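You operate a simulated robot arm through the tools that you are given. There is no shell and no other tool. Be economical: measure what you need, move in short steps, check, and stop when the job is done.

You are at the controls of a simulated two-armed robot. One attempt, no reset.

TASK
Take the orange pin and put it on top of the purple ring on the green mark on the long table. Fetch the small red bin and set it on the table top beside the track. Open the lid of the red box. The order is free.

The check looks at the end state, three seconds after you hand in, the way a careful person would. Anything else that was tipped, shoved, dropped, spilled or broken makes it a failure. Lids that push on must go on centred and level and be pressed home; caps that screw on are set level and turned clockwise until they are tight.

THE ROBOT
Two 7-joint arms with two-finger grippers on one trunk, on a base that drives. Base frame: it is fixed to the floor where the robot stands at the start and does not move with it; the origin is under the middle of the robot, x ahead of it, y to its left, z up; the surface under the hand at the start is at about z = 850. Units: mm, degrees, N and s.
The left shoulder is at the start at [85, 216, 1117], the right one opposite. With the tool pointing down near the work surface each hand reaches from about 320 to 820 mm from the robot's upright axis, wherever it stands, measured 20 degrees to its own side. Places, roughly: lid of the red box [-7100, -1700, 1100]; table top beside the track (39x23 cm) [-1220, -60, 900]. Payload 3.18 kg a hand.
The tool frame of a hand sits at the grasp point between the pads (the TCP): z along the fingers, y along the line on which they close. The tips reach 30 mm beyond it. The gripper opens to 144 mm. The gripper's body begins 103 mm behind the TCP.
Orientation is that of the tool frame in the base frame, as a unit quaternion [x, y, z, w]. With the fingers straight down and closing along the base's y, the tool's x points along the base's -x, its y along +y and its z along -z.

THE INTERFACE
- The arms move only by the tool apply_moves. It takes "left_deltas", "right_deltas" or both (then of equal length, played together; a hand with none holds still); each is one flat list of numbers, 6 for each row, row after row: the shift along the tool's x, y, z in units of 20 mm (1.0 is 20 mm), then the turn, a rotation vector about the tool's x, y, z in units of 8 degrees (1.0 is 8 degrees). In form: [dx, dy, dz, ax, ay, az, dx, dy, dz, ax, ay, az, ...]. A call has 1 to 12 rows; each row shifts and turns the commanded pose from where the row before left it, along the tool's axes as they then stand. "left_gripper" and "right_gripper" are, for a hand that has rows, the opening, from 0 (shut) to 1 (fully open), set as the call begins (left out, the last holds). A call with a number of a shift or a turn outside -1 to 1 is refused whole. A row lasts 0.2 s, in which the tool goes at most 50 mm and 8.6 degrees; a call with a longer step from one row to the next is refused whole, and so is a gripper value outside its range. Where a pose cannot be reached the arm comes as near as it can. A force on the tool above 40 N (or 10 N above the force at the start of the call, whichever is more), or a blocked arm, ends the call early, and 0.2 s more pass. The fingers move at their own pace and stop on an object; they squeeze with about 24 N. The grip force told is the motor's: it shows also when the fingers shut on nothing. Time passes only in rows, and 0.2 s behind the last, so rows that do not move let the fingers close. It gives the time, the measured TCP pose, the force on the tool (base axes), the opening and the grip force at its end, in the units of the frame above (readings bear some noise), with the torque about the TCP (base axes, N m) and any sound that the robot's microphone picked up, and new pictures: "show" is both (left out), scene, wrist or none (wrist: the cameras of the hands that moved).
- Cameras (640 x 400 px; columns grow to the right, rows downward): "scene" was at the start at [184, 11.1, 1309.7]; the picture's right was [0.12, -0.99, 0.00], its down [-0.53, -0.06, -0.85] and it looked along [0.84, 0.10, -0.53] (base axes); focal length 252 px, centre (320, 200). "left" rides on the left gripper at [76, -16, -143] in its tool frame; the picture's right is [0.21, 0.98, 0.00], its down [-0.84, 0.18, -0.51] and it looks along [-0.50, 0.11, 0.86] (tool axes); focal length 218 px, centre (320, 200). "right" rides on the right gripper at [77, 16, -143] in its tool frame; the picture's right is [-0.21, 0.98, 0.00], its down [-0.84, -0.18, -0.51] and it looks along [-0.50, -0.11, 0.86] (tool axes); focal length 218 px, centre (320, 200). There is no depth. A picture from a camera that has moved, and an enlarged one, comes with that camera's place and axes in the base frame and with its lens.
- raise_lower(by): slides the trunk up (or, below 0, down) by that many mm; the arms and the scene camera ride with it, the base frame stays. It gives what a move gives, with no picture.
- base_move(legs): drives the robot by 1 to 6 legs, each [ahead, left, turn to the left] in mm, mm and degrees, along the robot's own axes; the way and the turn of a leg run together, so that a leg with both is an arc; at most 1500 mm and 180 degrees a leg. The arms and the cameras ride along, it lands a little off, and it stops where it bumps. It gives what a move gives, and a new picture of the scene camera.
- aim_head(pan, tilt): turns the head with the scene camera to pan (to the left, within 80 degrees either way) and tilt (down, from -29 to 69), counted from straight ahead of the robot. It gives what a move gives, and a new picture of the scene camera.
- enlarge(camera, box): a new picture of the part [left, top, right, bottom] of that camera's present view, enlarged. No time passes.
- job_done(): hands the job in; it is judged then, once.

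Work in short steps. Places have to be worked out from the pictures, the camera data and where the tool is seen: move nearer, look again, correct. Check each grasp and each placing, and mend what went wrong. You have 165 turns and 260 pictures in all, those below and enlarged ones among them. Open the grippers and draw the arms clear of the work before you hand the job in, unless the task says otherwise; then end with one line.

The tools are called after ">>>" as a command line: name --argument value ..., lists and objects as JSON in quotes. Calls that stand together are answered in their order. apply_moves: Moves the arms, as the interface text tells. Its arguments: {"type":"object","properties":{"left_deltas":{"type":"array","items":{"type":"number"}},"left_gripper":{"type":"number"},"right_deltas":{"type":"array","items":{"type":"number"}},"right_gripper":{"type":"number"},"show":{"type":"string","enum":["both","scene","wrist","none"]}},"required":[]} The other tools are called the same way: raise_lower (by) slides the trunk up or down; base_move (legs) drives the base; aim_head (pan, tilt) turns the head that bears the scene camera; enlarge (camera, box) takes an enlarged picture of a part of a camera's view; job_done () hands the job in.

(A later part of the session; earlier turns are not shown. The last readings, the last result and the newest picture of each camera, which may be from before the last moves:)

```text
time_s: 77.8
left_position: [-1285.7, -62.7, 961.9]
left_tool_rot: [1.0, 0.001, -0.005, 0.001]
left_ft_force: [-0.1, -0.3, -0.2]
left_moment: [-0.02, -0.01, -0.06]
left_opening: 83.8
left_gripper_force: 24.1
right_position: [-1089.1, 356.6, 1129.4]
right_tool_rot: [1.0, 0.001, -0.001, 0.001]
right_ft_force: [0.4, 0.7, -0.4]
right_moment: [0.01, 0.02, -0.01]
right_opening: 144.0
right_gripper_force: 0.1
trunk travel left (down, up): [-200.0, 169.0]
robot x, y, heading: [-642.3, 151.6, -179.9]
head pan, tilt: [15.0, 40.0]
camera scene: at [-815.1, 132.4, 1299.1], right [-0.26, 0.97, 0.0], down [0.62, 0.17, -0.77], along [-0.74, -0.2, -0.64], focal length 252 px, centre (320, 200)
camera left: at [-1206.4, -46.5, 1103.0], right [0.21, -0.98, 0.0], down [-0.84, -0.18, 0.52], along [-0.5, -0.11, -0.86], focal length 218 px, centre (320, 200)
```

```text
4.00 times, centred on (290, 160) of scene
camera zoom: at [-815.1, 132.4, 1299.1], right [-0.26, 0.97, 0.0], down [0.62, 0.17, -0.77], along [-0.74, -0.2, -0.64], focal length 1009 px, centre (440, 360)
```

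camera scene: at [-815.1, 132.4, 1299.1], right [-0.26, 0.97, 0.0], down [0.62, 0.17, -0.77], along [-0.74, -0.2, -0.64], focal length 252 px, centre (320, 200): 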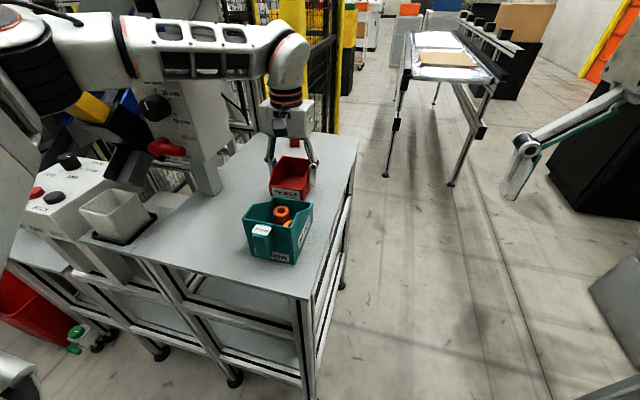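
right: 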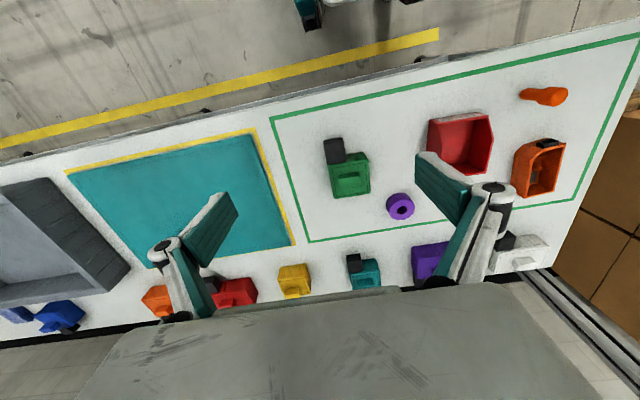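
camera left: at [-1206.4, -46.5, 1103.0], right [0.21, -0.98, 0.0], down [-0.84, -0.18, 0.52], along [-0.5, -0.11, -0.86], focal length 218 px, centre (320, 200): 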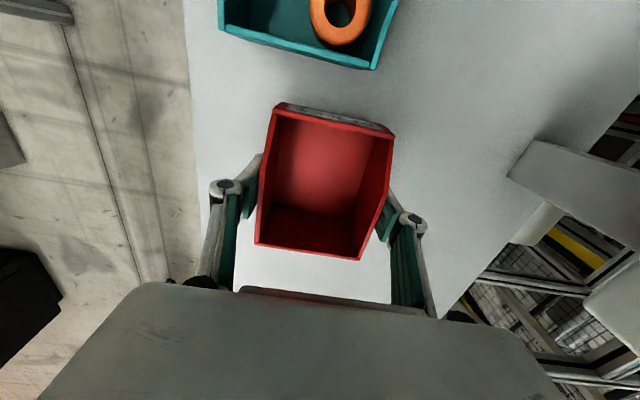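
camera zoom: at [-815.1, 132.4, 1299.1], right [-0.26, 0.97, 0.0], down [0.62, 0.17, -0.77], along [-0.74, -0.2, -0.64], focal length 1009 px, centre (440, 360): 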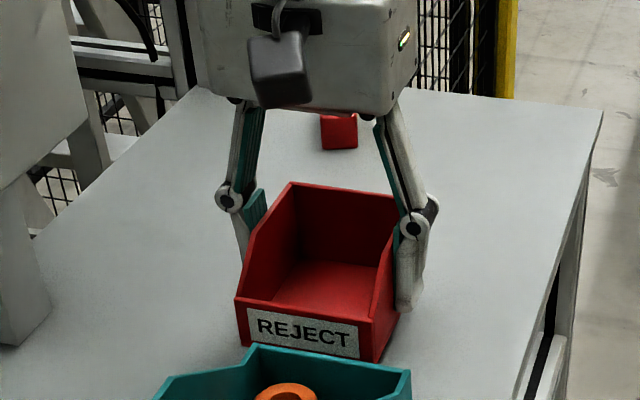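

The hand stopped 7 mm short with no tool force, and the body readings shifted by 2–3 mm. The elbow or forearm is probably touching the panel, so I'll raise at once and look.

>>> apply_moves --left_deltas '[0, 0, -0.8, 0, 0, 0, 0, 0, -0.8, 0, 0, 0, 0, 0, -0.8, 0, 0, 0, 0, 0, -0.4, 0, 0, 0]'

>>> aim_head --pan 45 --tilt 30

```text
time_s: 78.8
left_position: [-1284.3, -66.8, 1011.4]
left_tool_rot: [1.0, 0.004, 0.0, 0.002]
left_ft_force: [0.2, -0.6, -1.3]
left_moment: [-0.03, 0.02, 0.0]
left_opening: 83.5
left_gripper_force: 24.0
right_position: [-1091.3, 353.7, 1125.9]
right_tool_rot: [1.0, 0.002, 0.0, 0.0]
right_ft_force: [0.4, 0.1, -0.6]
right_moment: [0.02, 0.0, 0.0]
right_opening: 144.2
right_gripper_force: 0.1
trunk travel left (down, up): [-200.0, 169.0]
robot x, y, heading: [-637.7, 153.4, -179.9]
head pan, tilt: [15.0, 40.0]
camera scene: at [-817.9, 130.4, 1297.7], right [-0.26, 0.97, 0.0], down [0.62, 0.17, -0.77], along [-0.74, -0.2, -0.64], focal length 252 px, centre (320, 200)
camera left: at [-1207.5, -48.5, 1154.4], right [0.21, -0.98, 0.0], down [-0.84, -0.18, 0.51], along [-0.5, -0.11, -0.86], focal length 218 px, centre (320, 200)
```

scene: 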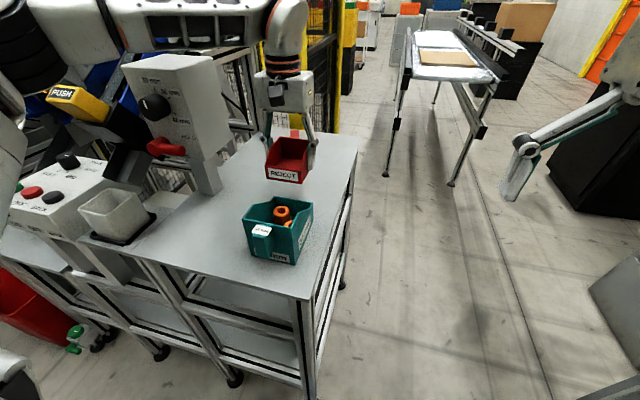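
left: 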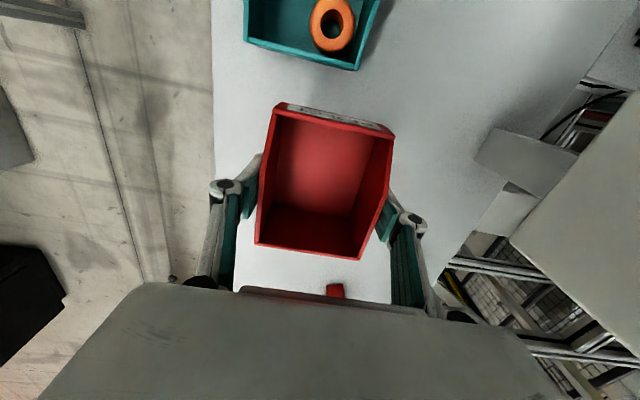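

```text
time_s: 79.8
left_position: [-1286.7, -66.8, 1011.4]
left_tool_rot: [1.0, 0.003, 0.0, 0.001]
left_ft_force: [-0.8, 0.8, -0.7]
left_moment: [0.01, 0.02, 0.04]
left_opening: 83.4
left_gripper_force: 24.0
right_position: [-1091.0, 356.1, 1127.3]
right_tool_rot: [1.0, 0.001, 0.0, 0.0]
right_ft_force: [-0.8, -0.5, -0.3]
right_moment: [-0.04, 0.01, -0.04]
right_opening: 144.2
right_gripper_force: 0.0
trunk travel left (down, up): [-200.0, 169.0]
robot x, y, heading: [-642.9, 153.6, -180.1]
head pan, tilt: [45.0, 30.0]
camera scene: at [-800.1, 88.3, 1313.0], right [-0.71, 0.71, 0.0], down [0.35, 0.35, -0.87], along [-0.61, -0.61, -0.5], focal length 252 px, centre (320, 200)
```

scene: 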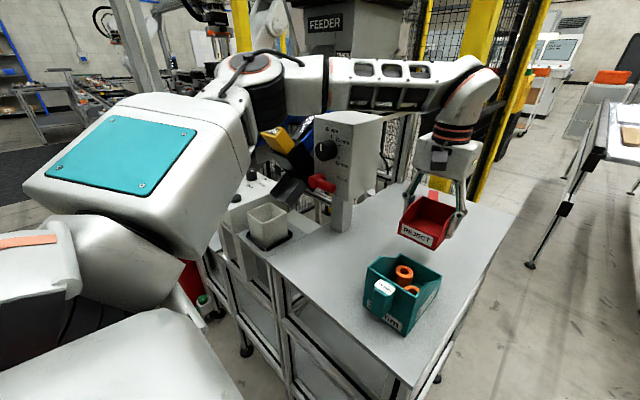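

The forearm passes right over the knob panel, which explains the contact; everything has sprung back. I'll retract and approach from the open right side of the table instead, facing -y.

>>> apply_moves --left_deltas '[0.1, 0, -1, 0, 0, 0, 0.2, 0, -1, 0, 0, 0, 0.4, 0, -1, 0, 0, 0, 1, 0, -1, 0, 0, 0, 1, 0, 0, 0, 0, 0, 1, 0, 0, 0, 0, 0, 1, 0, 0, 0, 0, 0, 1, 0, 0, 0, 0, 0, 1, 0, 0, 0, 0, 0, 1, 0, 0, 0, 0, 0, 1, 0, 0, 0, 0, 0, 0.9, 0, 0, 0, 0, 0]' --show "none"

>>> base_move --legs '[[-150, 0, 0], [0, 0, 90], [-340, 0, 0]]'

>>> aim_head --pan -40 --tilt 30

```text
time_s: 82.4
left_position: [-1091.6, -63.1, 1089.8]
left_tool_rot: [1.0, 0.002, 0.0, 0.001]
left_ft_force: [0.8, -0.2, -1.3]
left_moment: [0.03, 0.0, -0.02]
left_opening: 83.4
left_gripper_force: 24.0
right_position: [-1091.5, 353.1, 1126.6]
right_tool_rot: [1.0, 0.002, -0.001, 0.0]
right_ft_force: [0.4, -0.1, -0.3]
right_moment: [0.0, 0.01, -0.01]
right_opening: 143.8
right_gripper_force: 0.1
trunk travel left (down, up): [-200.0, 169.0]
robot x, y, heading: [-644.5, 150.2, -179.8]
head pan, tilt: [45.0, 30.0]
```

```text
time_s: 89.4
left_position: [-275.1, 38.5, 1090.4]
left_tool_rot: [0.711, 0.703, 0.002, 0.002]
left_ft_force: [0.8, -0.6, -1.3]
left_moment: [-0.04, -0.03, 0.03]
left_opening: 83.2
left_gripper_force: 24.3
right_position: [-692.4, 46.6, 1127.1]
right_tool_rot: [0.712, 0.702, 0.0, -0.001]
right_ft_force: [-0.6, -0.2, 0.4]
right_moment: [-0.06, -0.03, 0.0]
right_opening: 143.7
right_gripper_force: 0.1
trunk travel left (down, up): [-200.0, 169.0]
robot x, y, heading: [-482.8, 491.2, -90.9]
head pan, tilt: [45.0, 30.0]
camera scene: at [-421.8, 334.7, 1313.0], right [-0.72, -0.7, 0.0], down [-0.35, 0.36, -0.87], along [0.6, -0.62, -0.5], focal length 252 px, centre (320, 200)
```

scene: 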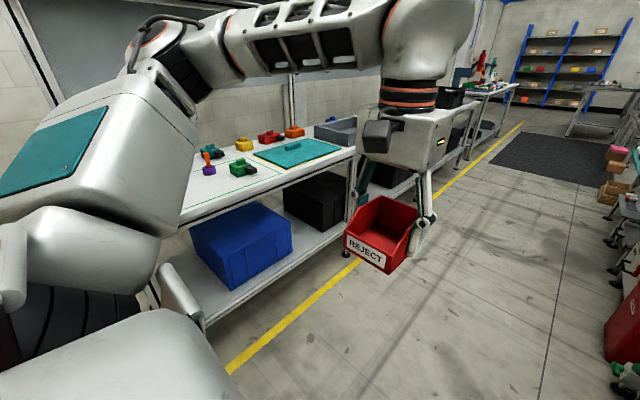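

```text
time_s: 91.0
left_position: [-275.2, 38.9, 1090.4]
left_tool_rot: [0.711, 0.704, 0.001, 0.001]
left_ft_force: [0.0, 0.5, -1.6]
left_moment: [0.03, 0.01, 0.0]
left_opening: 83.2
left_gripper_force: 24.2
right_position: [-692.1, 46.8, 1126.2]
right_tool_rot: [0.712, 0.703, 0.0, -0.001]
right_ft_force: [-0.4, 0.3, 0.2]
right_moment: [-0.01, 0.0, -0.03]
right_opening: 143.8
right_gripper_force: 0.0
trunk travel left (down, up): [-200.0, 169.0]
robot x, y, heading: [-480.7, 494.8, -91.1]
head pan, tilt: [-40.0, 30.0]
camera scene: at [-543.9, 330.6, 1313.0], right [-0.76, 0.65, 0.0], down [0.33, 0.38, -0.87], along [-0.57, -0.66, -0.5], focal length 252 px, centre (320, 200)
```

scene: 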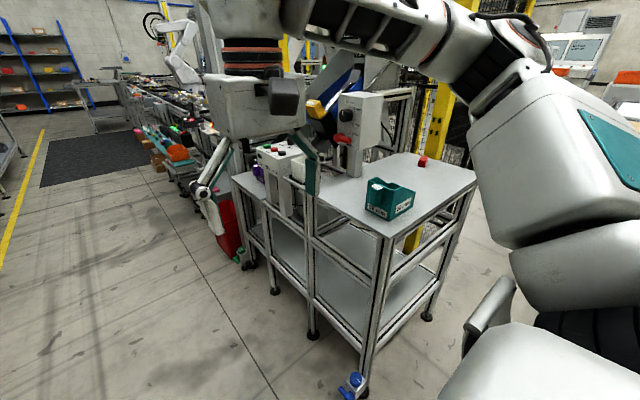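

The way is clear. I'll slide 900 mm to the right (-x) alongside the table.

>>> base_move --legs '[[0, 0, 1], [0, -900, 0]]'

>>> aim_head --pan 10 --tilt 40

```text
time_s: 99.5
left_position: [-1164.2, 40.8, 1090.3]
left_tool_rot: [0.705, 0.709, 0.002, 0.001]
left_ft_force: [0.5, 0.4, -0.9]
left_moment: [0.02, 0.02, 0.0]
left_opening: 83.1
left_gripper_force: 23.9
right_position: [-1582.5, 39.5, 1126.4]
right_tool_rot: [0.706, 0.708, 0.0, -0.001]
right_ft_force: [0.4, 0.4, -0.5]
right_moment: [-0.02, -0.01, 0.01]
right_opening: 143.9
right_gripper_force: 0.1
trunk travel left (down, up): [-200.0, 169.0]
robot x, y, heading: [-1380.9, 490.8, -89.9]
head pan, tilt: [-40.0, 30.0]
camera scene: at [-1437.9, 327.4, 1313.0], right [-0.77, 0.64, 0.0], down [0.32, 0.38, -0.87], along [-0.56, -0.66, -0.5], focal length 252 px, centre (320, 200)
```

scene: 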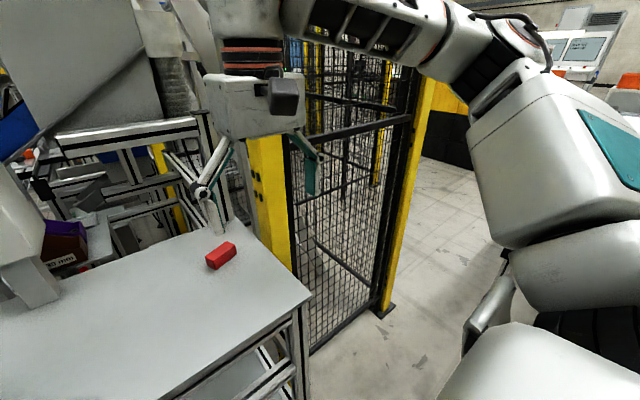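

```text
time_s: 100.7
left_position: [-1163.5, 38.9, 1090.0]
left_tool_rot: [0.705, 0.709, 0.001, 0.001]
left_ft_force: [-0.3, 0.4, -1.6]
left_moment: [0.01, 0.01, 0.0]
left_opening: 83.3
left_gripper_force: 23.8
right_position: [-1583.0, 39.8, 1127.2]
right_tool_rot: [0.706, 0.708, 0.0, 0.001]
right_ft_force: [-0.1, 0.7, 0.7]
right_moment: [-0.03, 0.02, 0.01]
right_opening: 143.8
right_gripper_force: 0.0
trunk travel left (down, up): [-200.0, 169.0]
robot x, y, heading: [-1380.2, 492.1, -90.3]
head pan, tilt: [10.0, 40.0]
camera scene: at [-1365.0, 313.1, 1297.7], right [-0.98, -0.17, 0.0], down [-0.11, 0.63, -0.77], along [0.13, -0.75, -0.64], focal length 252 px, centre (320, 200)
```

scene: 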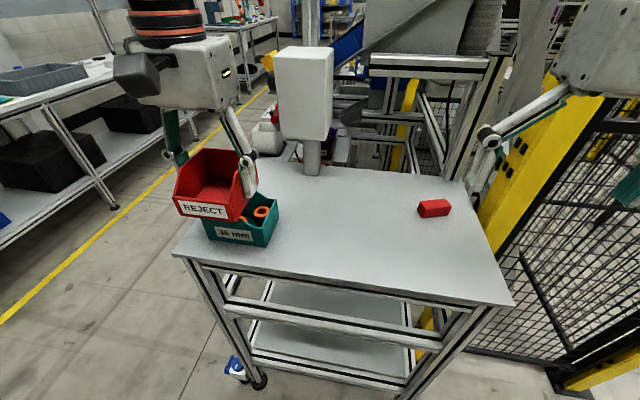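

The table is confirmed at x -1644 to -1030 with its near edge at y≈58. I'll move the bin over to [-1285,-70], then lower partly.

>>> apply_moves --left_deltas '[-0.68, -0.756, 0, 0, 0, 0, -0.68, -0.756, 0, 0, 0, 0, -0.68, -0.756, 0, 0, 0, 0, -0.68, -0.756, 0, 0, 0, 0, -0.68, -0.756, 0, 0, 0, 0, -0.68, -0.756, 0, 0, 0, 0, -0.68, -0.756, 0, 0, 0, 0, -0.68, -0.756, 0, 0, 0, 0, 0, 0, 1, 0, 0, 0, 0, 0, 1, 0, 0, 0, 0, 0, 1, 0, 0, 0, 0, 0, 1, 0, 0, 0]'

```text
time_s: 103.3
left_position: [-1284.4, -72.3, 1011.3]
left_tool_rot: [0.706, 0.709, 0.001, 0.002]
left_ft_force: [0.4, -0.4, -0.4]
left_moment: [0.01, 0.01, 0.01]
left_opening: 83.5
left_gripper_force: 23.9
right_position: [-1583.1, 38.8, 1126.4]
right_tool_rot: [0.707, 0.708, 0.0, -0.002]
right_ft_force: [-0.5, -0.5, -0.5]
right_moment: [0.01, 0.03, -0.01]
right_opening: 143.8
right_gripper_force: 0.1
trunk travel left (down, up): [-200.0, 169.0]
robot x, y, heading: [-1381.4, 490.7, -90.1]
head pan, tilt: [10.0, 40.0]
camera scene: at [-1364.9, 312.7, 1297.5], right [-0.98, -0.18, 0.0], down [-0.11, 0.63, -0.77], along [0.13, -0.75, -0.64], focal length 252 px, centre (320, 200)
camera left: at [-1300.6, 4.4, 1152.8], right [0.98, 0.21, 0.0], down [0.18, -0.84, 0.51], along [0.11, -0.5, -0.86], focal length 218 px, centre (320, 200)
```

scene: 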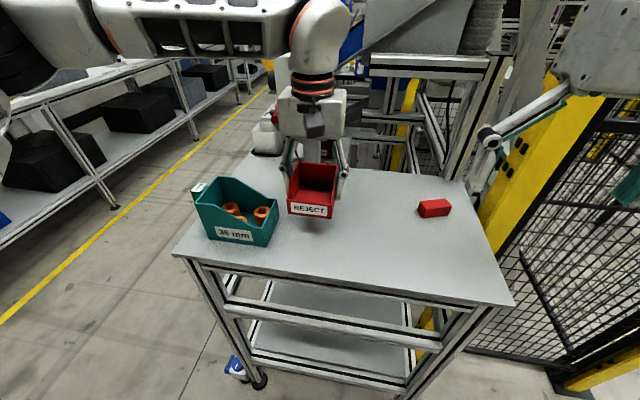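
left: 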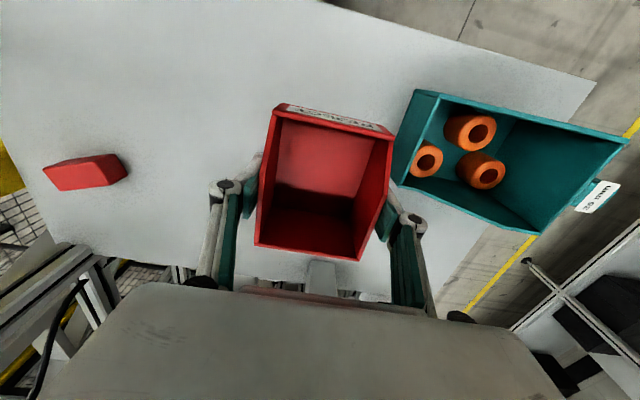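

There's about 23 mm between the finger and the teal bin. I'll shift 20 mm more to -x and lower to just above the table.

>>> apply_moves --left_deltas '[0, -0.5, 0, 0, 0, 0, 0, -0.5, 0.2, 0, 0, 0, 0, 0, 0.8, 0, 0, 0, 0, 0, 0.8, 0, 0, 0, 0, 0, 0.8, 0, 0, 0]'

>>> enlarge --camera "scene" --box '[180, 130, 380, 255]'

```text
time_s: 104.5
left_position: [-1303.5, -71.1, 958.2]
left_tool_rot: [0.706, 0.709, 0.001, 0.001]
left_ft_force: [-0.1, -0.2, -1.2]
left_moment: [0.0, 0.02, 0.0]
left_opening: 83.3
left_gripper_force: 24.0
right_position: [-1582.6, 40.1, 1126.3]
right_tool_rot: [0.707, 0.708, 0.001, -0.001]
right_ft_force: [-0.2, 0.7, 0.2]
right_moment: [0.02, 0.01, -0.01]
right_opening: 144.1
right_gripper_force: 0.1
trunk travel left (down, up): [-200.0, 169.0]
robot x, y, heading: [-1379.8, 486.8, -90.1]
head pan, tilt: [10.0, 40.0]
camera scene: at [-1364.8, 312.8, 1297.6], right [-0.98, -0.18, 0.0], down [-0.11, 0.63, -0.77], along [0.13, -0.75, -0.64], focal length 252 px, centre (320, 200)
camera left: at [-1319.5, 5.6, 1101.0], right [0.98, 0.21, 0.0], down [0.18, -0.84, 0.51], along [0.11, -0.5, -0.86], focal length 218 px, centre (320, 200)
```

scene: 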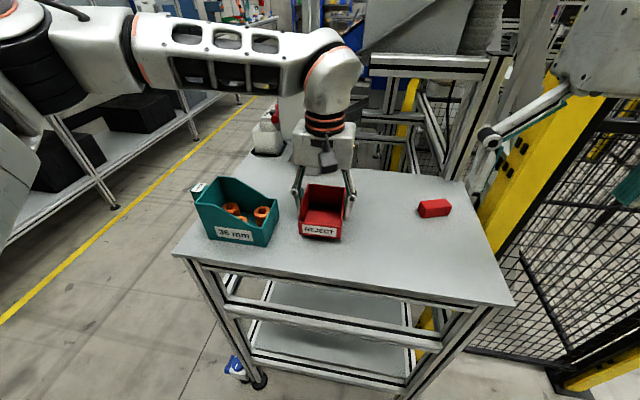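
left: 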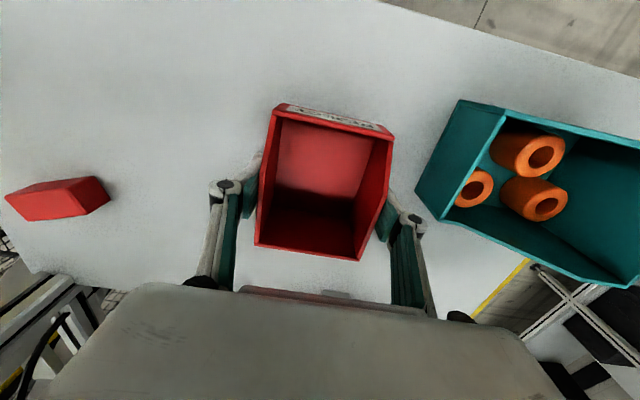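

```text
3.20 times, centred on (280, 192) of scene
camera zoom: at [-1364.8, 312.8, 1297.6], right [-0.98, -0.18, 0.0], down [-0.11, 0.63, -0.77], along [0.13, -0.75, -0.64], focal length 807 px, centre (448, 224)
```

zoom: 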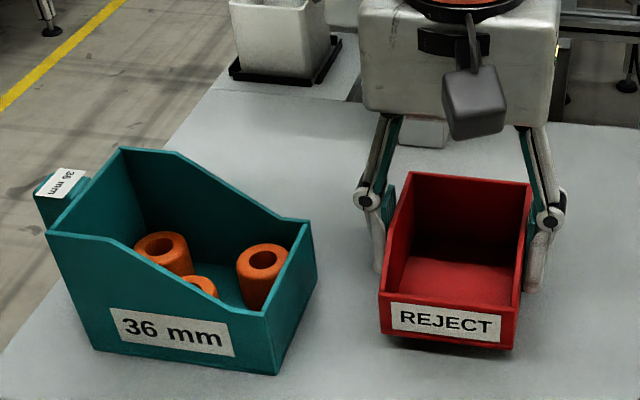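

There's plenty of clearance and about 16 mm to go. I'll lower in small steps while watching the force.

>>> apply_moves --left_deltas '[0, 0, 0.3, 0, 0, 0, 0, 0, 0.2, 0, 0, 0, 0, 0, 0.15, 0, 0, 0]' --show "none"

>>> enlarge --camera "scene" --box '[270, 180, 370, 243]'

```text
time_s: 105.3
left_position: [-1303.4, -68.3, 945.0]
left_tool_rot: [0.705, 0.709, 0.002, 0.001]
left_ft_force: [-0.1, 0.1, -0.9]
left_moment: [-0.03, 0.0, 0.02]
left_opening: 83.1
left_gripper_force: 23.7
right_position: [-1580.7, 40.3, 1127.7]
right_tool_rot: [0.707, 0.708, 0.0, 0.001]
right_ft_force: [0.6, 0.5, 0.0]
right_moment: [0.02, 0.01, -0.02]
right_opening: 143.9
right_gripper_force: 0.1
trunk travel left (down, up): [-200.0, 169.0]
robot x, y, heading: [-1379.6, 492.9, -90.0]
head pan, tilt: [10.0, 40.0]
```

```text
6.35 times, centred on (320, 212) of scene
camera zoom: at [-1364.9, 313.0, 1297.6], right [-0.98, -0.18, 0.0], down [-0.11, 0.63, -0.77], along [0.13, -0.75, -0.64], focal length 1602 px, centre (320, 127)
```

zoom: 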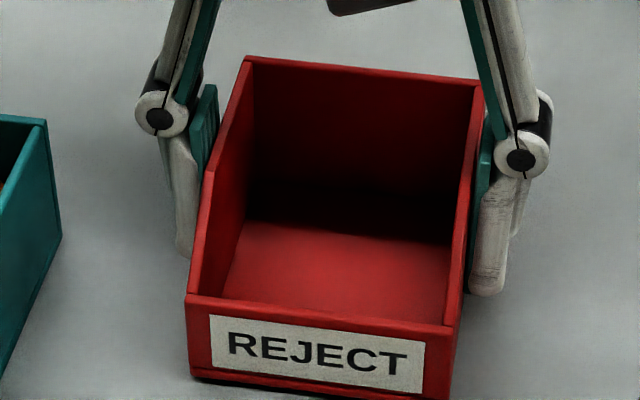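

It's nearly down; I'll lower a few mm more.

>>> apply_moves --left_deltas '[0, 0, 0.1, 0, 0, 0, 0, 0, 0.1, 0, 0, 0, 0, 0, 0.1, 0, 0, 0]' --show "none"

```text
time_s: 106.1
left_position: [-1303.8, -69.1, 942.2]
left_tool_rot: [0.705, 0.71, -0.001, 0.002]
left_ft_force: [3.1, -1.5, 13.5]
left_moment: [0.36, -0.11, -0.09]
left_opening: 83.1
left_gripper_force: 24.2
right_position: [-1582.9, 40.1, 1127.5]
right_tool_rot: [0.707, 0.708, -0.001, 0.0]
right_ft_force: [0.6, 0.2, -0.6]
right_moment: [-0.01, 0.0, -0.03]
right_opening: 144.1
right_gripper_force: 0.1
trunk travel left (down, up): [-200.0, 169.0]
robot x, y, heading: [-1376.0, 494.7, -89.9]
head pan, tilt: [10.0, 40.0]
```

Contact at 13.5 N with the TCP at 942, as expected. I'll release with a modest opening, then rise.

>>> apply_moves --left_deltas '[0, 0, 0, 0, 0, 0, 0, 0, 0, 0, 0, 0, 0, 0, 0, 0, 0, 0]' --left_gripper 0.69 --show "scene"

>>> apply_moves --left_deltas '[0, 0, -0.5, 0, 0, 0, 0, 0, -1, 0, 0, 0, 0, 0, -1, 0, 0, 0, 0, 0, -1, 0, 0, 0, 0, 0, -1, 0, 0, 0, 0, 0, -1, 0, 0, 0, 0, 0, -1, 0, 0, 0, 0, 0, -1, 0, 0, 0]'

```text
time_s: 106.9
left_position: [-1304.1, -69.6, 939.1]
left_tool_rot: [0.706, 0.708, 0.002, 0.001]
left_ft_force: [-0.8, -0.1, 0.5]
left_moment: [0.01, -0.02, 0.03]
left_opening: 99.3
left_gripper_force: 0.1
right_position: [-1582.8, 40.7, 1126.6]
right_tool_rot: [0.707, 0.708, -0.001, 0.0]
right_ft_force: [0.7, 0.4, -0.5]
right_moment: [0.0, -0.01, -0.02]
right_opening: 143.9
right_gripper_force: 0.1
trunk travel left (down, up): [-200.0, 169.0]
robot x, y, heading: [-1379.2, 493.3, -89.7]
head pan, tilt: [10.0, 40.0]
camera scene: at [-1364.9, 313.2, 1297.6], right [-0.98, -0.18, 0.0], down [-0.11, 0.63, -0.77], along [0.13, -0.75, -0.64], focal length 252 px, centre (320, 200)
```

scene: 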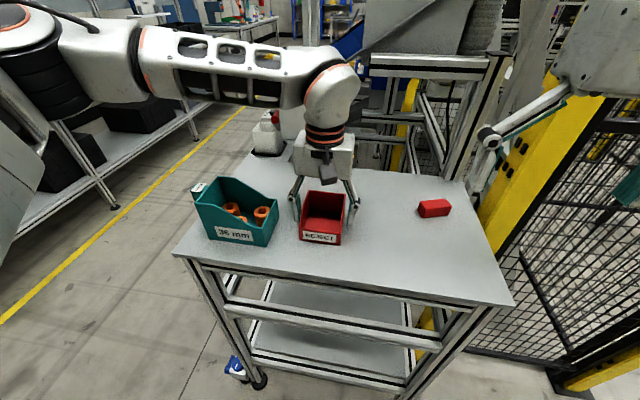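

```text
time_s: 108.7
left_position: [-1304.6, -68.7, 1087.9]
left_tool_rot: [0.705, 0.709, 0.001, 0.001]
left_ft_force: [-0.3, -0.1, -0.5]
left_moment: [-0.03, 0.01, -0.03]
left_opening: 99.3
left_gripper_force: 0.1
right_position: [-1581.6, 40.4, 1126.5]
right_tool_rot: [0.706, 0.708, -0.001, 0.0]
right_ft_force: [0.4, 0.7, -0.1]
right_moment: [0.0, 0.0, 0.01]
right_opening: 144.1
right_gripper_force: 0.0
trunk travel left (down, up): [-200.0, 169.0]
robot x, y, heading: [-1378.3, 491.4, -89.5]
head pan, tilt: [10.0, 40.0]
camera scene: at [-1365.0, 313.6, 1297.8], right [-0.98, -0.18, 0.0], down [-0.11, 0.63, -0.77], along [0.13, -0.75, -0.64], focal length 252 px, centre (320, 200)
camera left: at [-1319.6, 6.6, 1232.1], right [0.98, 0.21, 0.0], down [0.18, -0.84, 0.51], along [0.11, -0.5, -0.86], focal length 218 px, centre (320, 200)
```

scene: 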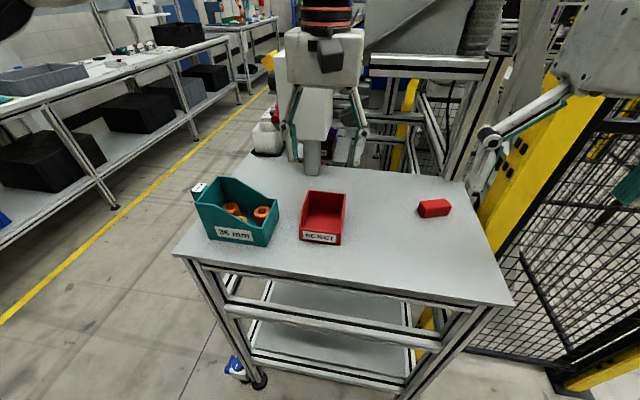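
left: 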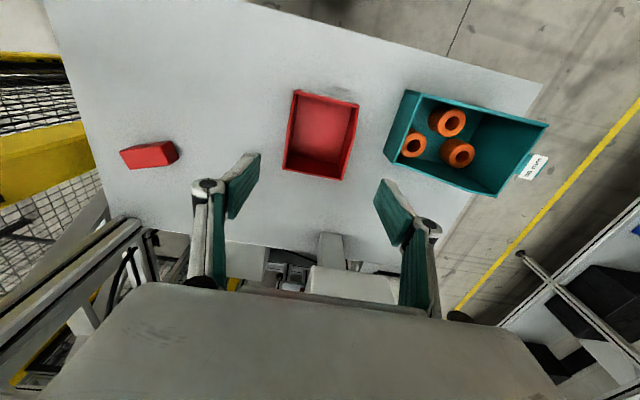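

The bin is placed cleanly. I'll draw both arms in, back away from the table and turn to face -x to scout the way to the red box.

>>> apply_moves --left_deltas '[1, 0.6, 0, 0, 0, 0, 1, 0.6, 0, 0, 0, 0, 1, 0.6, 0, 0, 0, 0, 1, 0.6, 0, 0, 0, 0, 1, 0.6, 0, 0, 0, 0, 1, 0.6, 0, 0, 0, 0, 1, 0.6, 0, 0, 0, 0, 1, 0.6, 0, 0, 0, 0, 0.5, 0.6, 0, 0, 0, 0]' --right_deltas '[0.4, 0, 0, 0, 0, 0, 0.4, 0, 0, 0, 0, 0, 0.4, 0, 0, 0, 0, 0, 0.4, 0, 0, 0, 0, 0, 0.4, 0, 0, 0, 0, 0, 0.4, 0, 0, 0, 0, 0, 0.4, 0, 0, 0, 0, 0, 0.4, 0, 0, 0, 0, 0, 0.4, 0, 0, 0, 0, 0]' --show "none"

>>> base_move --legs '[[-300, 0, 0], [0, 0, -90]]'

>>> aim_head --pan 0 --tilt 10

```text
time_s: 110.7
left_position: [-1197.6, 100.0, 1089.0]
left_tool_rot: [0.705, 0.709, 0.001, 0.001]
left_ft_force: [-0.1, 0.0, 0.0]
left_moment: [0.02, 0.01, -0.02]
left_opening: 99.3
left_gripper_force: 0.0
right_position: [-1582.2, 112.4, 1127.4]
right_tool_rot: [0.706, 0.708, -0.001, -0.001]
right_ft_force: [0.3, 0.3, 0.5]
right_moment: [0.04, -0.01, 0.01]
right_opening: 144.1
right_gripper_force: 0.0
trunk travel left (down, up): [-200.0, 169.0]
robot x, y, heading: [-1380.7, 489.8, -89.8]
head pan, tilt: [10.0, 40.0]
```

```text
time_s: 116.6
left_position: [-1771.7, 612.5, 1087.8]
left_tool_rot: [1.0, 0.008, 0.001, 0.003]
left_ft_force: [0.4, 0.2, -0.8]
left_moment: [-0.02, -0.01, -0.01]
left_opening: 99.1
left_gripper_force: 0.1
right_position: [-1762.6, 996.3, 1126.5]
right_tool_rot: [1.0, 0.005, 0.0, 0.001]
right_ft_force: [0.0, 1.5, -0.5]
right_moment: [-0.01, 0.01, -0.02]
right_opening: 144.2
right_gripper_force: 0.1
trunk travel left (down, up): [-200.0, 169.0]
robot x, y, heading: [-1382.9, 794.9, -179.3]
head pan, tilt: [10.0, 40.0]
camera scene: at [-1561.0, 781.0, 1297.7], right [-0.18, 0.98, 0.0], down [0.63, 0.12, -0.77], along [-0.75, -0.14, -0.64], focal length 252 px, centre (320, 200)
```

scene: 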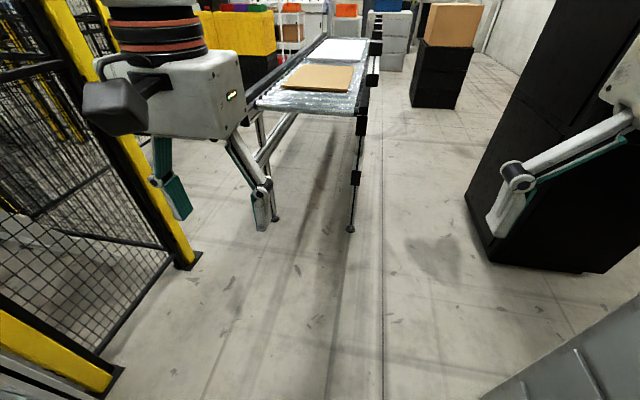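

```text
time_s: 117.6
left_position: [-1772.2, 612.6, 1088.4]
left_tool_rot: [1.0, 0.007, 0.0, 0.002]
left_ft_force: [1.1, -0.4, 0.5]
left_moment: [0.02, 0.01, -0.01]
left_opening: 99.2
left_gripper_force: 0.1
right_position: [-1763.4, 996.4, 1126.6]
right_tool_rot: [1.0, 0.005, 0.001, -0.001]
right_ft_force: [0.0, 0.1, 0.5]
right_moment: [-0.01, 0.05, 0.02]
right_opening: 144.0
right_gripper_force: 0.0
trunk travel left (down, up): [-200.0, 169.0]
robot x, y, heading: [-1383.4, 798.8, -179.3]
head pan, tilt: [0.0, 10.0]
camera scene: at [-1570.5, 795.5, 1345.3], right [-0.01, 1.0, 0.0], down [0.17, 0.0, -0.98], along [-0.98, -0.01, -0.17], focal length 252 px, centre (320, 200)
```

scene: 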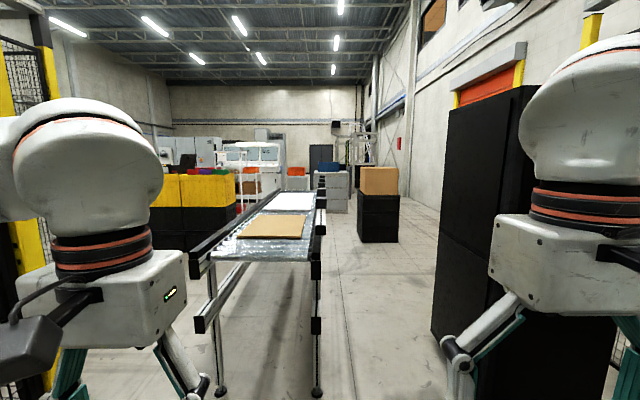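

The conveyor fills y 200–800 from x -2700 to about -5100, so the aisle on its +y side is the way through. I'll close the grippers, drive 950 mm ahead past the lockers, and look to both sides.

>>> apply_moves --left_deltas '[0, 0, 0, 0, 0, 0, 0, 0, 0, 0, 0, 0]' --right_deltas '[0, 0, 0, 0, 0, 0, 0, 0, 0, 0, 0, 0]' --left_gripper 0.1 --right_gripper 0.1 --show "none"

>>> base_move --legs '[[950, 0, -0.7]]'

>>> aim_head --pan -35 --tilt 30

>>> aim_head --pan 30 --tilt 30

```text
time_s: 118.2
left_position: [-1770.9, 613.0, 1088.4]
left_tool_rot: [1.0, 0.006, 0.0, 0.002]
left_ft_force: [-0.6, -0.3, 0.1]
left_moment: [0.0, -0.02, -0.02]
left_opening: 14.6
left_gripper_force: 0.2
right_position: [-1762.2, 996.1, 1126.4]
right_tool_rot: [1.0, 0.005, 0.0, 0.0]
right_ft_force: [0.3, -0.5, 0.1]
right_moment: [0.01, 0.01, -0.01]
right_opening: 14.6
right_gripper_force: 0.0
trunk travel left (down, up): [-200.0, 169.0]
robot x, y, heading: [-1383.4, 793.8, -179.5]
head pan, tilt: [0.0, 10.0]
```

```text
time_s: 123.1
left_position: [-2720.8, 610.0, 1088.6]
left_tool_rot: [1.0, 0.003, 0.0, 0.002]
left_ft_force: [-0.7, -0.3, -0.2]
left_moment: [-0.01, -0.02, 0.03]
left_opening: 14.4
left_gripper_force: 0.0
right_position: [-2707.0, 992.5, 1126.2]
right_tool_rot: [1.0, 0.001, 0.0, 0.0]
right_ft_force: [0.3, 0.2, -1.3]
right_moment: [0.0, 0.0, 0.02]
right_opening: 14.1
right_gripper_force: 0.0
trunk travel left (down, up): [-200.0, 169.0]
robot x, y, heading: [-2331.1, 792.8, -179.6]
head pan, tilt: [0.0, 10.0]
camera scene: at [-2517.6, 791.6, 1345.3], right [0.0, 1.0, 0.0], down [0.17, 0.0, -0.98], along [-0.98, 0.0, -0.17], focal length 252 px, centre (320, 200)
```

scene: 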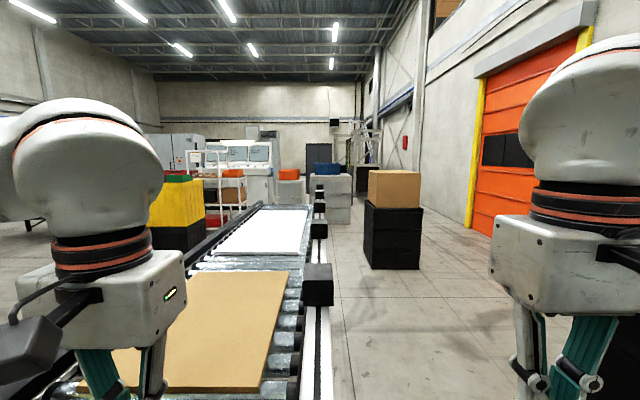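

```text
time_s: 124.1
left_position: [-2720.2, 609.1, 1088.3]
left_tool_rot: [1.0, 0.002, 0.001, 0.001]
left_ft_force: [-1.1, -1.6, 0.3]
left_moment: [0.0, 0.0, 0.01]
left_opening: 14.3
left_gripper_force: 0.0
right_position: [-2706.4, 993.1, 1126.1]
right_tool_rot: [1.0, 0.0, 0.0, -0.001]
right_ft_force: [-0.1, 0.3, -0.1]
right_moment: [0.01, 0.0, -0.03]
right_opening: 14.4
right_gripper_force: 0.1
trunk travel left (down, up): [-200.0, 169.0]
robot x, y, heading: [-2330.4, 791.8, -179.8]
head pan, tilt: [-35.0, 30.0]
camera scene: at [-2498.6, 843.5, 1313.1], right [0.57, 0.82, 0.0], down [0.41, -0.29, -0.87], along [-0.71, 0.5, -0.5], focal length 252 px, centre (320, 200)
```

scene: 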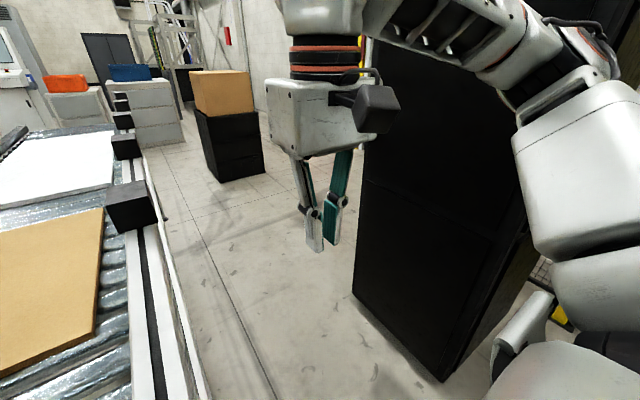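

```text
time_s: 125.5
left_position: [-2719.8, 609.7, 1089.0]
left_tool_rot: [1.0, 0.003, 0.001, 0.001]
left_ft_force: [-0.4, 0.7, -0.1]
left_moment: [0.02, 0.01, 0.01]
left_opening: 14.5
left_gripper_force: 0.1
right_position: [-2707.9, 993.7, 1126.8]
right_tool_rot: [1.0, 0.001, 0.0, 0.0]
right_ft_force: [-0.6, 0.0, 0.0]
right_moment: [0.03, 0.01, 0.02]
right_opening: 14.3
right_gripper_force: 0.1
trunk travel left (down, up): [-200.0, 169.0]
robot x, y, heading: [-2330.9, 786.7, -180.0]
head pan, tilt: [30.0, 30.0]
camera scene: at [-2502.6, 746.5, 1313.0], right [-0.5, 0.87, 0.0], down [0.43, 0.25, -0.87], along [-0.75, -0.43, -0.5], focal length 252 px, centre (320, 200)
```

scene: 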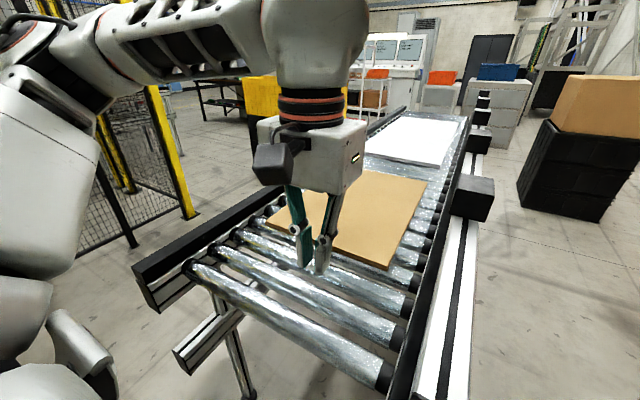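

The aisle between the conveyor rail (y≈810) and the black cabinets (y≈1640) is 830 mm wide. I'll extend the right arm forward so its elbow tucks in, then shift over to y≈1195.

>>> apply_moves --right_deltas '[-1, 0, 0, 0, 0, 0, -1, 0, 0, 0, 0, 0, -1, 0, 0, 0, 0, 0, -1, 0, 0, 0, 0, 0, -1, 0, 0, 0, 0, 0, -1, 0, 0, 0, 0, 0, -1, 0, 0, 0, 0, 0, -1, 0, 0, 0, 0, 0, -1, 0, 0, 0, 0, 0]' --show "none"

>>> base_move --legs '[[0, -405, 0]]'

>>> aim_head --pan -50 --tilt 35

```text
time_s: 127.5
left_position: [-2720.6, 609.5, 1088.0]
left_tool_rot: [1.0, 0.003, 0.0, 0.002]
left_ft_force: [-0.7, 1.2, -0.3]
left_moment: [0.01, -0.01, 0.02]
left_opening: 14.7
left_gripper_force: 0.0
right_position: [-2889.6, 995.0, 1125.8]
right_tool_rot: [1.0, 0.001, 0.0, 0.0]
right_ft_force: [-0.6, 0.6, -0.8]
right_moment: [0.02, -0.02, -0.01]
right_opening: 14.4
right_gripper_force: 0.1
trunk travel left (down, up): [-200.0, 169.0]
robot x, y, heading: [-2332.6, 791.6, -180.1]
head pan, tilt: [30.0, 30.0]
```

```text
time_s: 130.7
left_position: [-2710.2, 907.7, 1089.1]
left_tool_rot: [1.0, 0.008, -0.003, -0.006]
left_ft_force: [0.1, -0.2, -0.1]
left_moment: [0.11, -0.02, 0.0]
left_opening: 14.2
left_gripper_force: 0.1
right_position: [-2880.0, 1273.7, 1129.2]
right_tool_rot: [1.0, 0.023, 0.0, -0.017]
right_ft_force: [0.3, -0.7, -1.1]
right_moment: [-0.01, -0.03, 0.03]
right_opening: 14.5
right_gripper_force: 0.1
trunk travel left (down, up): [-200.0, 169.0]
robot x, y, heading: [-2323.7, 1106.1, -179.5]
head pan, tilt: [30.0, 30.0]
stopped in leg 1: the robot was blocked; the commanded pose is now the measured one
camera scene: at [-2492.8, 1043.7, 1314.2], right [-0.51, 0.86, 0.01], down [0.43, 0.27, -0.86], along [-0.75, -0.43, -0.5], focal length 252 px, centre (320, 200)
```

scene: 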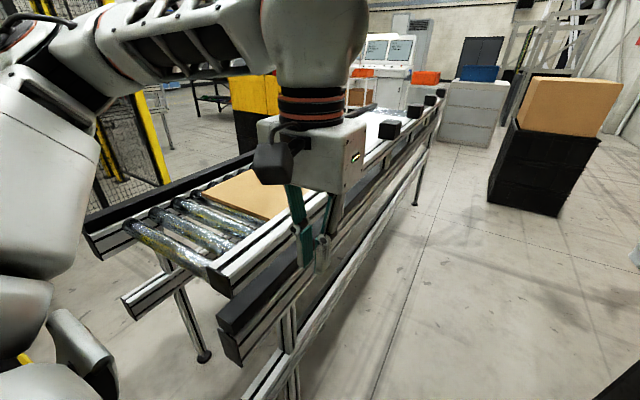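

```text
time_s: 132.2
left_position: [-2713.3, 908.2, 1086.9]
left_tool_rot: [1.0, 0.005, -0.002, -0.006]
left_ft_force: [-0.2, 0.5, 0.4]
left_moment: [0.01, -0.01, 0.0]
left_opening: 14.5
left_gripper_force: 0.0
right_position: [-2880.8, 1274.5, 1128.1]
right_tool_rot: [1.0, 0.022, 0.001, -0.019]
right_ft_force: [-0.1, -0.4, 0.5]
right_moment: [-0.03, -0.01, -0.02]
right_opening: 14.4
right_gripper_force: 0.0
trunk travel left (down, up): [-200.0, 169.0]
robot x, y, heading: [-2327.6, 1109.2, -179.5]
head pan, tilt: [-50.0, 35.0]
camera scene: at [-2473.9, 1156.5, 1307.1], right [0.76, 0.65, 0.01], down [0.37, -0.42, -0.83], along [-0.53, 0.63, -0.56], focal length 252 px, centre (320, 200)
```

scene: 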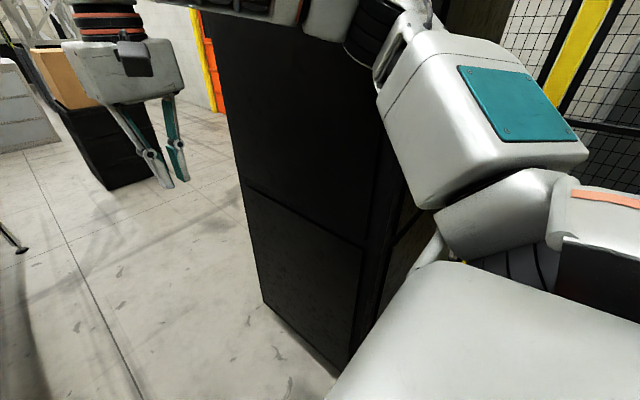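

The right elbow has touched the tall cabinet corner. I'll back off to the left and turn to face the conveyor with the arms passing high above it, then strafe along the aisle instead.

>>> base_move --legs '[[0, 130, 0]]'

>>> raise_lower --by 130

>>> aim_head --pan -50 --tilt 20

```text
time_s: 134.0
left_position: [-2715.3, 795.0, 1086.9]
left_tool_rot: [1.0, 0.007, 0.0, 0.002]
left_ft_force: [-0.9, -0.4, -0.9]
left_moment: [0.03, 0.02, -0.03]
left_opening: 14.2
left_gripper_force: 0.0
right_position: [-2885.0, 1164.9, 1122.7]
right_tool_rot: [1.0, 0.018, 0.003, -0.007]
right_ft_force: [0.4, -0.2, 0.3]
right_moment: [0.0, 0.0, -0.01]
right_opening: 14.3
right_gripper_force: 0.0
trunk travel left (down, up): [-200.0, 169.0]
robot x, y, heading: [-2329.3, 978.6, -179.5]
head pan, tilt: [-50.0, 35.0]
camera scene: at [-2478.2, 1045.8, 1305.3], right [0.76, 0.65, 0.0], down [0.37, -0.44, -0.82], along [-0.53, 0.62, -0.57], focal length 252 px, centre (320, 200)
```

scene: 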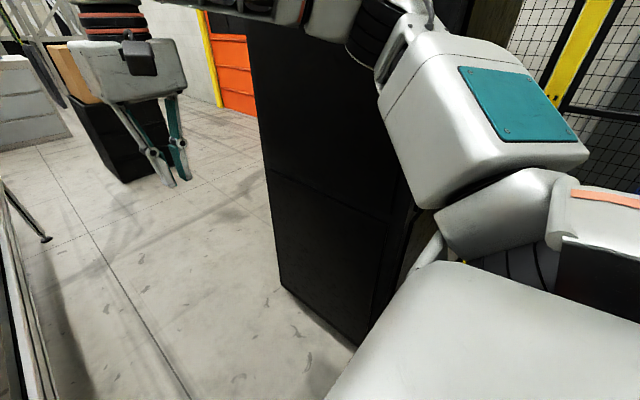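

```text
time_s: 135.6
left_position: [-2715.5, 795.1, 1217.2]
left_tool_rot: [1.0, 0.006, 0.002, 0.002]
left_ft_force: [-0.1, -0.6, 0.1]
left_moment: [-0.01, -0.03, -0.03]
left_opening: 14.4
left_gripper_force: 0.2
right_position: [-2885.7, 1164.0, 1252.0]
right_tool_rot: [1.0, 0.018, 0.004, -0.007]
right_ft_force: [0.0, 0.7, -0.1]
right_moment: [-0.02, 0.02, -0.03]
right_opening: 14.2
right_gripper_force: 0.1
trunk travel left (down, up): [-330.0, 39.0]
robot x, y, heading: [-2324.5, 977.4, -179.3]
head pan, tilt: [-50.0, 35.0]
```

```text
time_s: 136.4
left_position: [-2714.8, 795.1, 1217.8]
left_tool_rot: [1.0, 0.007, 0.001, 0.002]
left_ft_force: [-0.1, 0.1, -0.3]
left_moment: [0.0, 0.01, 0.0]
left_opening: 14.2
left_gripper_force: 0.1
right_position: [-2886.7, 1164.5, 1251.5]
right_tool_rot: [1.0, 0.019, 0.003, -0.007]
right_ft_force: [0.2, 0.0, -0.9]
right_moment: [0.02, 0.0, 0.0]
right_opening: 14.5
right_gripper_force: 0.1
trunk travel left (down, up): [-330.0, 39.0]
robot x, y, heading: [-2326.7, 978.0, -179.5]
head pan, tilt: [-50.0, 20.0]
camera scene: at [-2426.0, 1050.6, 1463.0], right [0.76, 0.65, 0.0], down [0.22, -0.26, -0.94], along [-0.61, 0.71, -0.34], focal length 252 px, centre (320, 200)
```

scene: 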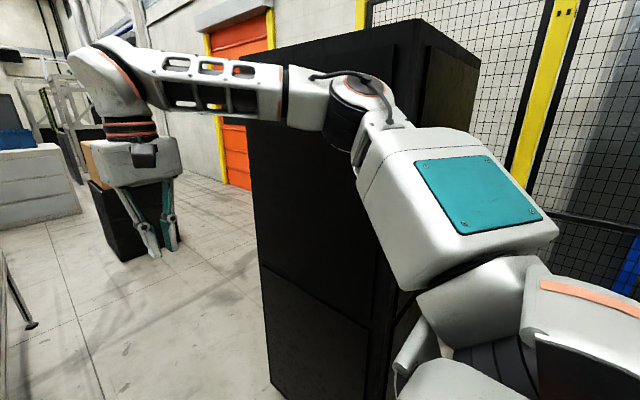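

I'll turn left 90° to face the conveyor, then look along both sides before strafing.

>>> base_move --legs '[[0, 0, 90], [-170, 0, 0]]'

>>> aim_head --pan -60 --tilt 30

```text
time_s: 141.7
left_position: [-2141.1, 759.8, 1218.4]
left_tool_rot: [0.701, 0.713, 0.002, 0.001]
left_ft_force: [0.8, 1.3, -0.2]
left_moment: [-0.04, -0.01, 0.02]
left_opening: 14.5
left_gripper_force: 0.0
right_position: [-2510.5, 587.8, 1252.3]
right_tool_rot: [0.693, 0.721, -0.003, -0.007]
right_ft_force: [-0.2, -0.2, 0.3]
right_moment: [-0.04, -0.01, 0.0]
right_opening: 14.4
right_gripper_force: 0.1
trunk travel left (down, up): [-330.0, 39.0]
robot x, y, heading: [-2328.3, 1148.5, -89.1]
head pan, tilt: [-50.0, 20.0]
camera scene: at [-2397.4, 1048.9, 1463.1], right [-0.65, 0.76, 0.0], down [0.26, 0.22, -0.94], along [-0.71, -0.61, -0.34], focal length 252 px, centre (320, 200)
```

scene: 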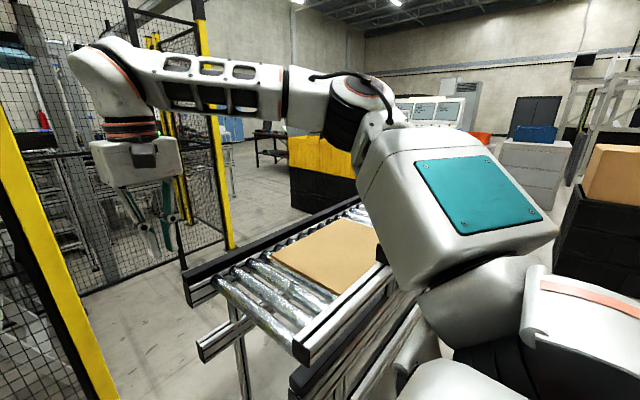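

```text
time_s: 142.4
left_position: [-2140.1, 759.0, 1217.3]
left_tool_rot: [0.701, 0.713, 0.001, 0.002]
left_ft_force: [0.3, 0.3, 0.2]
left_moment: [0.07, 0.0, -0.01]
left_opening: 14.4
left_gripper_force: 0.0
right_position: [-2510.2, 586.2, 1252.7]
right_tool_rot: [0.693, 0.721, -0.002, -0.007]
right_ft_force: [0.9, -0.6, 0.5]
right_moment: [0.02, -0.02, 0.01]
right_opening: 14.4
right_gripper_force: 0.1
trunk travel left (down, up): [-330.0, 39.0]
robot x, y, heading: [-2330.4, 1149.2, -89.1]
head pan, tilt: [-60.0, 30.0]
camera scene: at [-2404.5, 1062.0, 1447.0], right [-0.51, 0.86, 0.0], down [0.43, 0.26, -0.87], along [-0.74, -0.44, -0.5], focal length 252 px, centre (320, 200)
```

scene: 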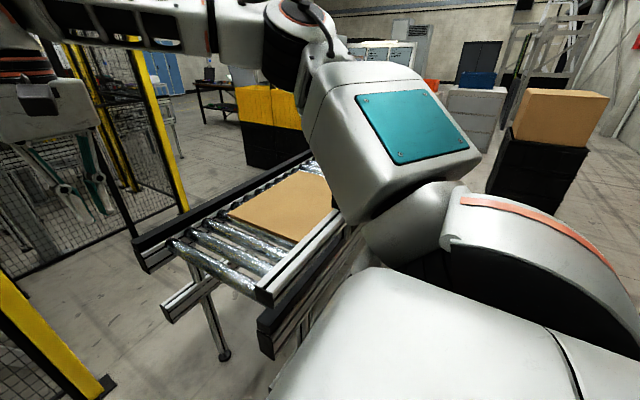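

I'll back up slightly to y≈1200 with the heading squared, then strafe right along the aisle.

>>> base_move --legs '[[-50, 0, -0.9], [0, -1400, 0]]'

```text
time_s: 155.3
left_position: [-3563.8, 832.7, 1219.3]
left_tool_rot: [0.724, 0.69, 0.001, 0.001]
left_ft_force: [-0.1, 0.1, -0.6]
left_moment: [0.01, 0.03, 0.01]
left_opening: 14.5
left_gripper_force: 0.0
right_position: [-3942.1, 685.8, 1251.0]
right_tool_rot: [0.715, 0.699, -0.002, -0.007]
right_ft_force: [0.1, 0.9, -0.8]
right_moment: [0.02, -0.01, -0.01]
right_opening: 14.4
right_gripper_force: 0.1
trunk travel left (down, up): [-330.0, 39.0]
robot x, y, heading: [-3723.3, 1231.0, -92.9]
head pan, tilt: [-60.0, 30.0]
camera scene: at [-3807.4, 1152.8, 1447.0], right [-0.46, 0.89, 0.0], down [0.45, 0.23, -0.87], along [-0.77, -0.39, -0.5], focal length 252 px, centre (320, 200)
```

scene: 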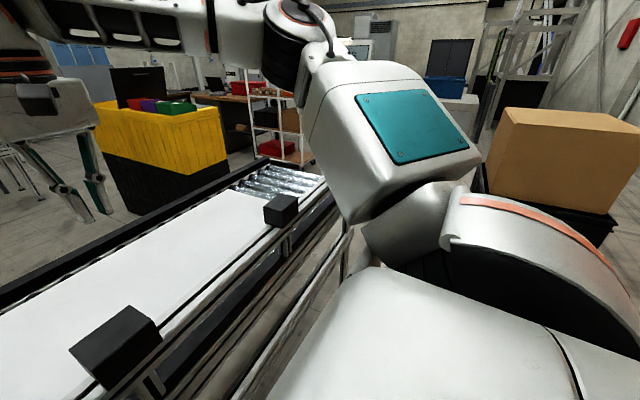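

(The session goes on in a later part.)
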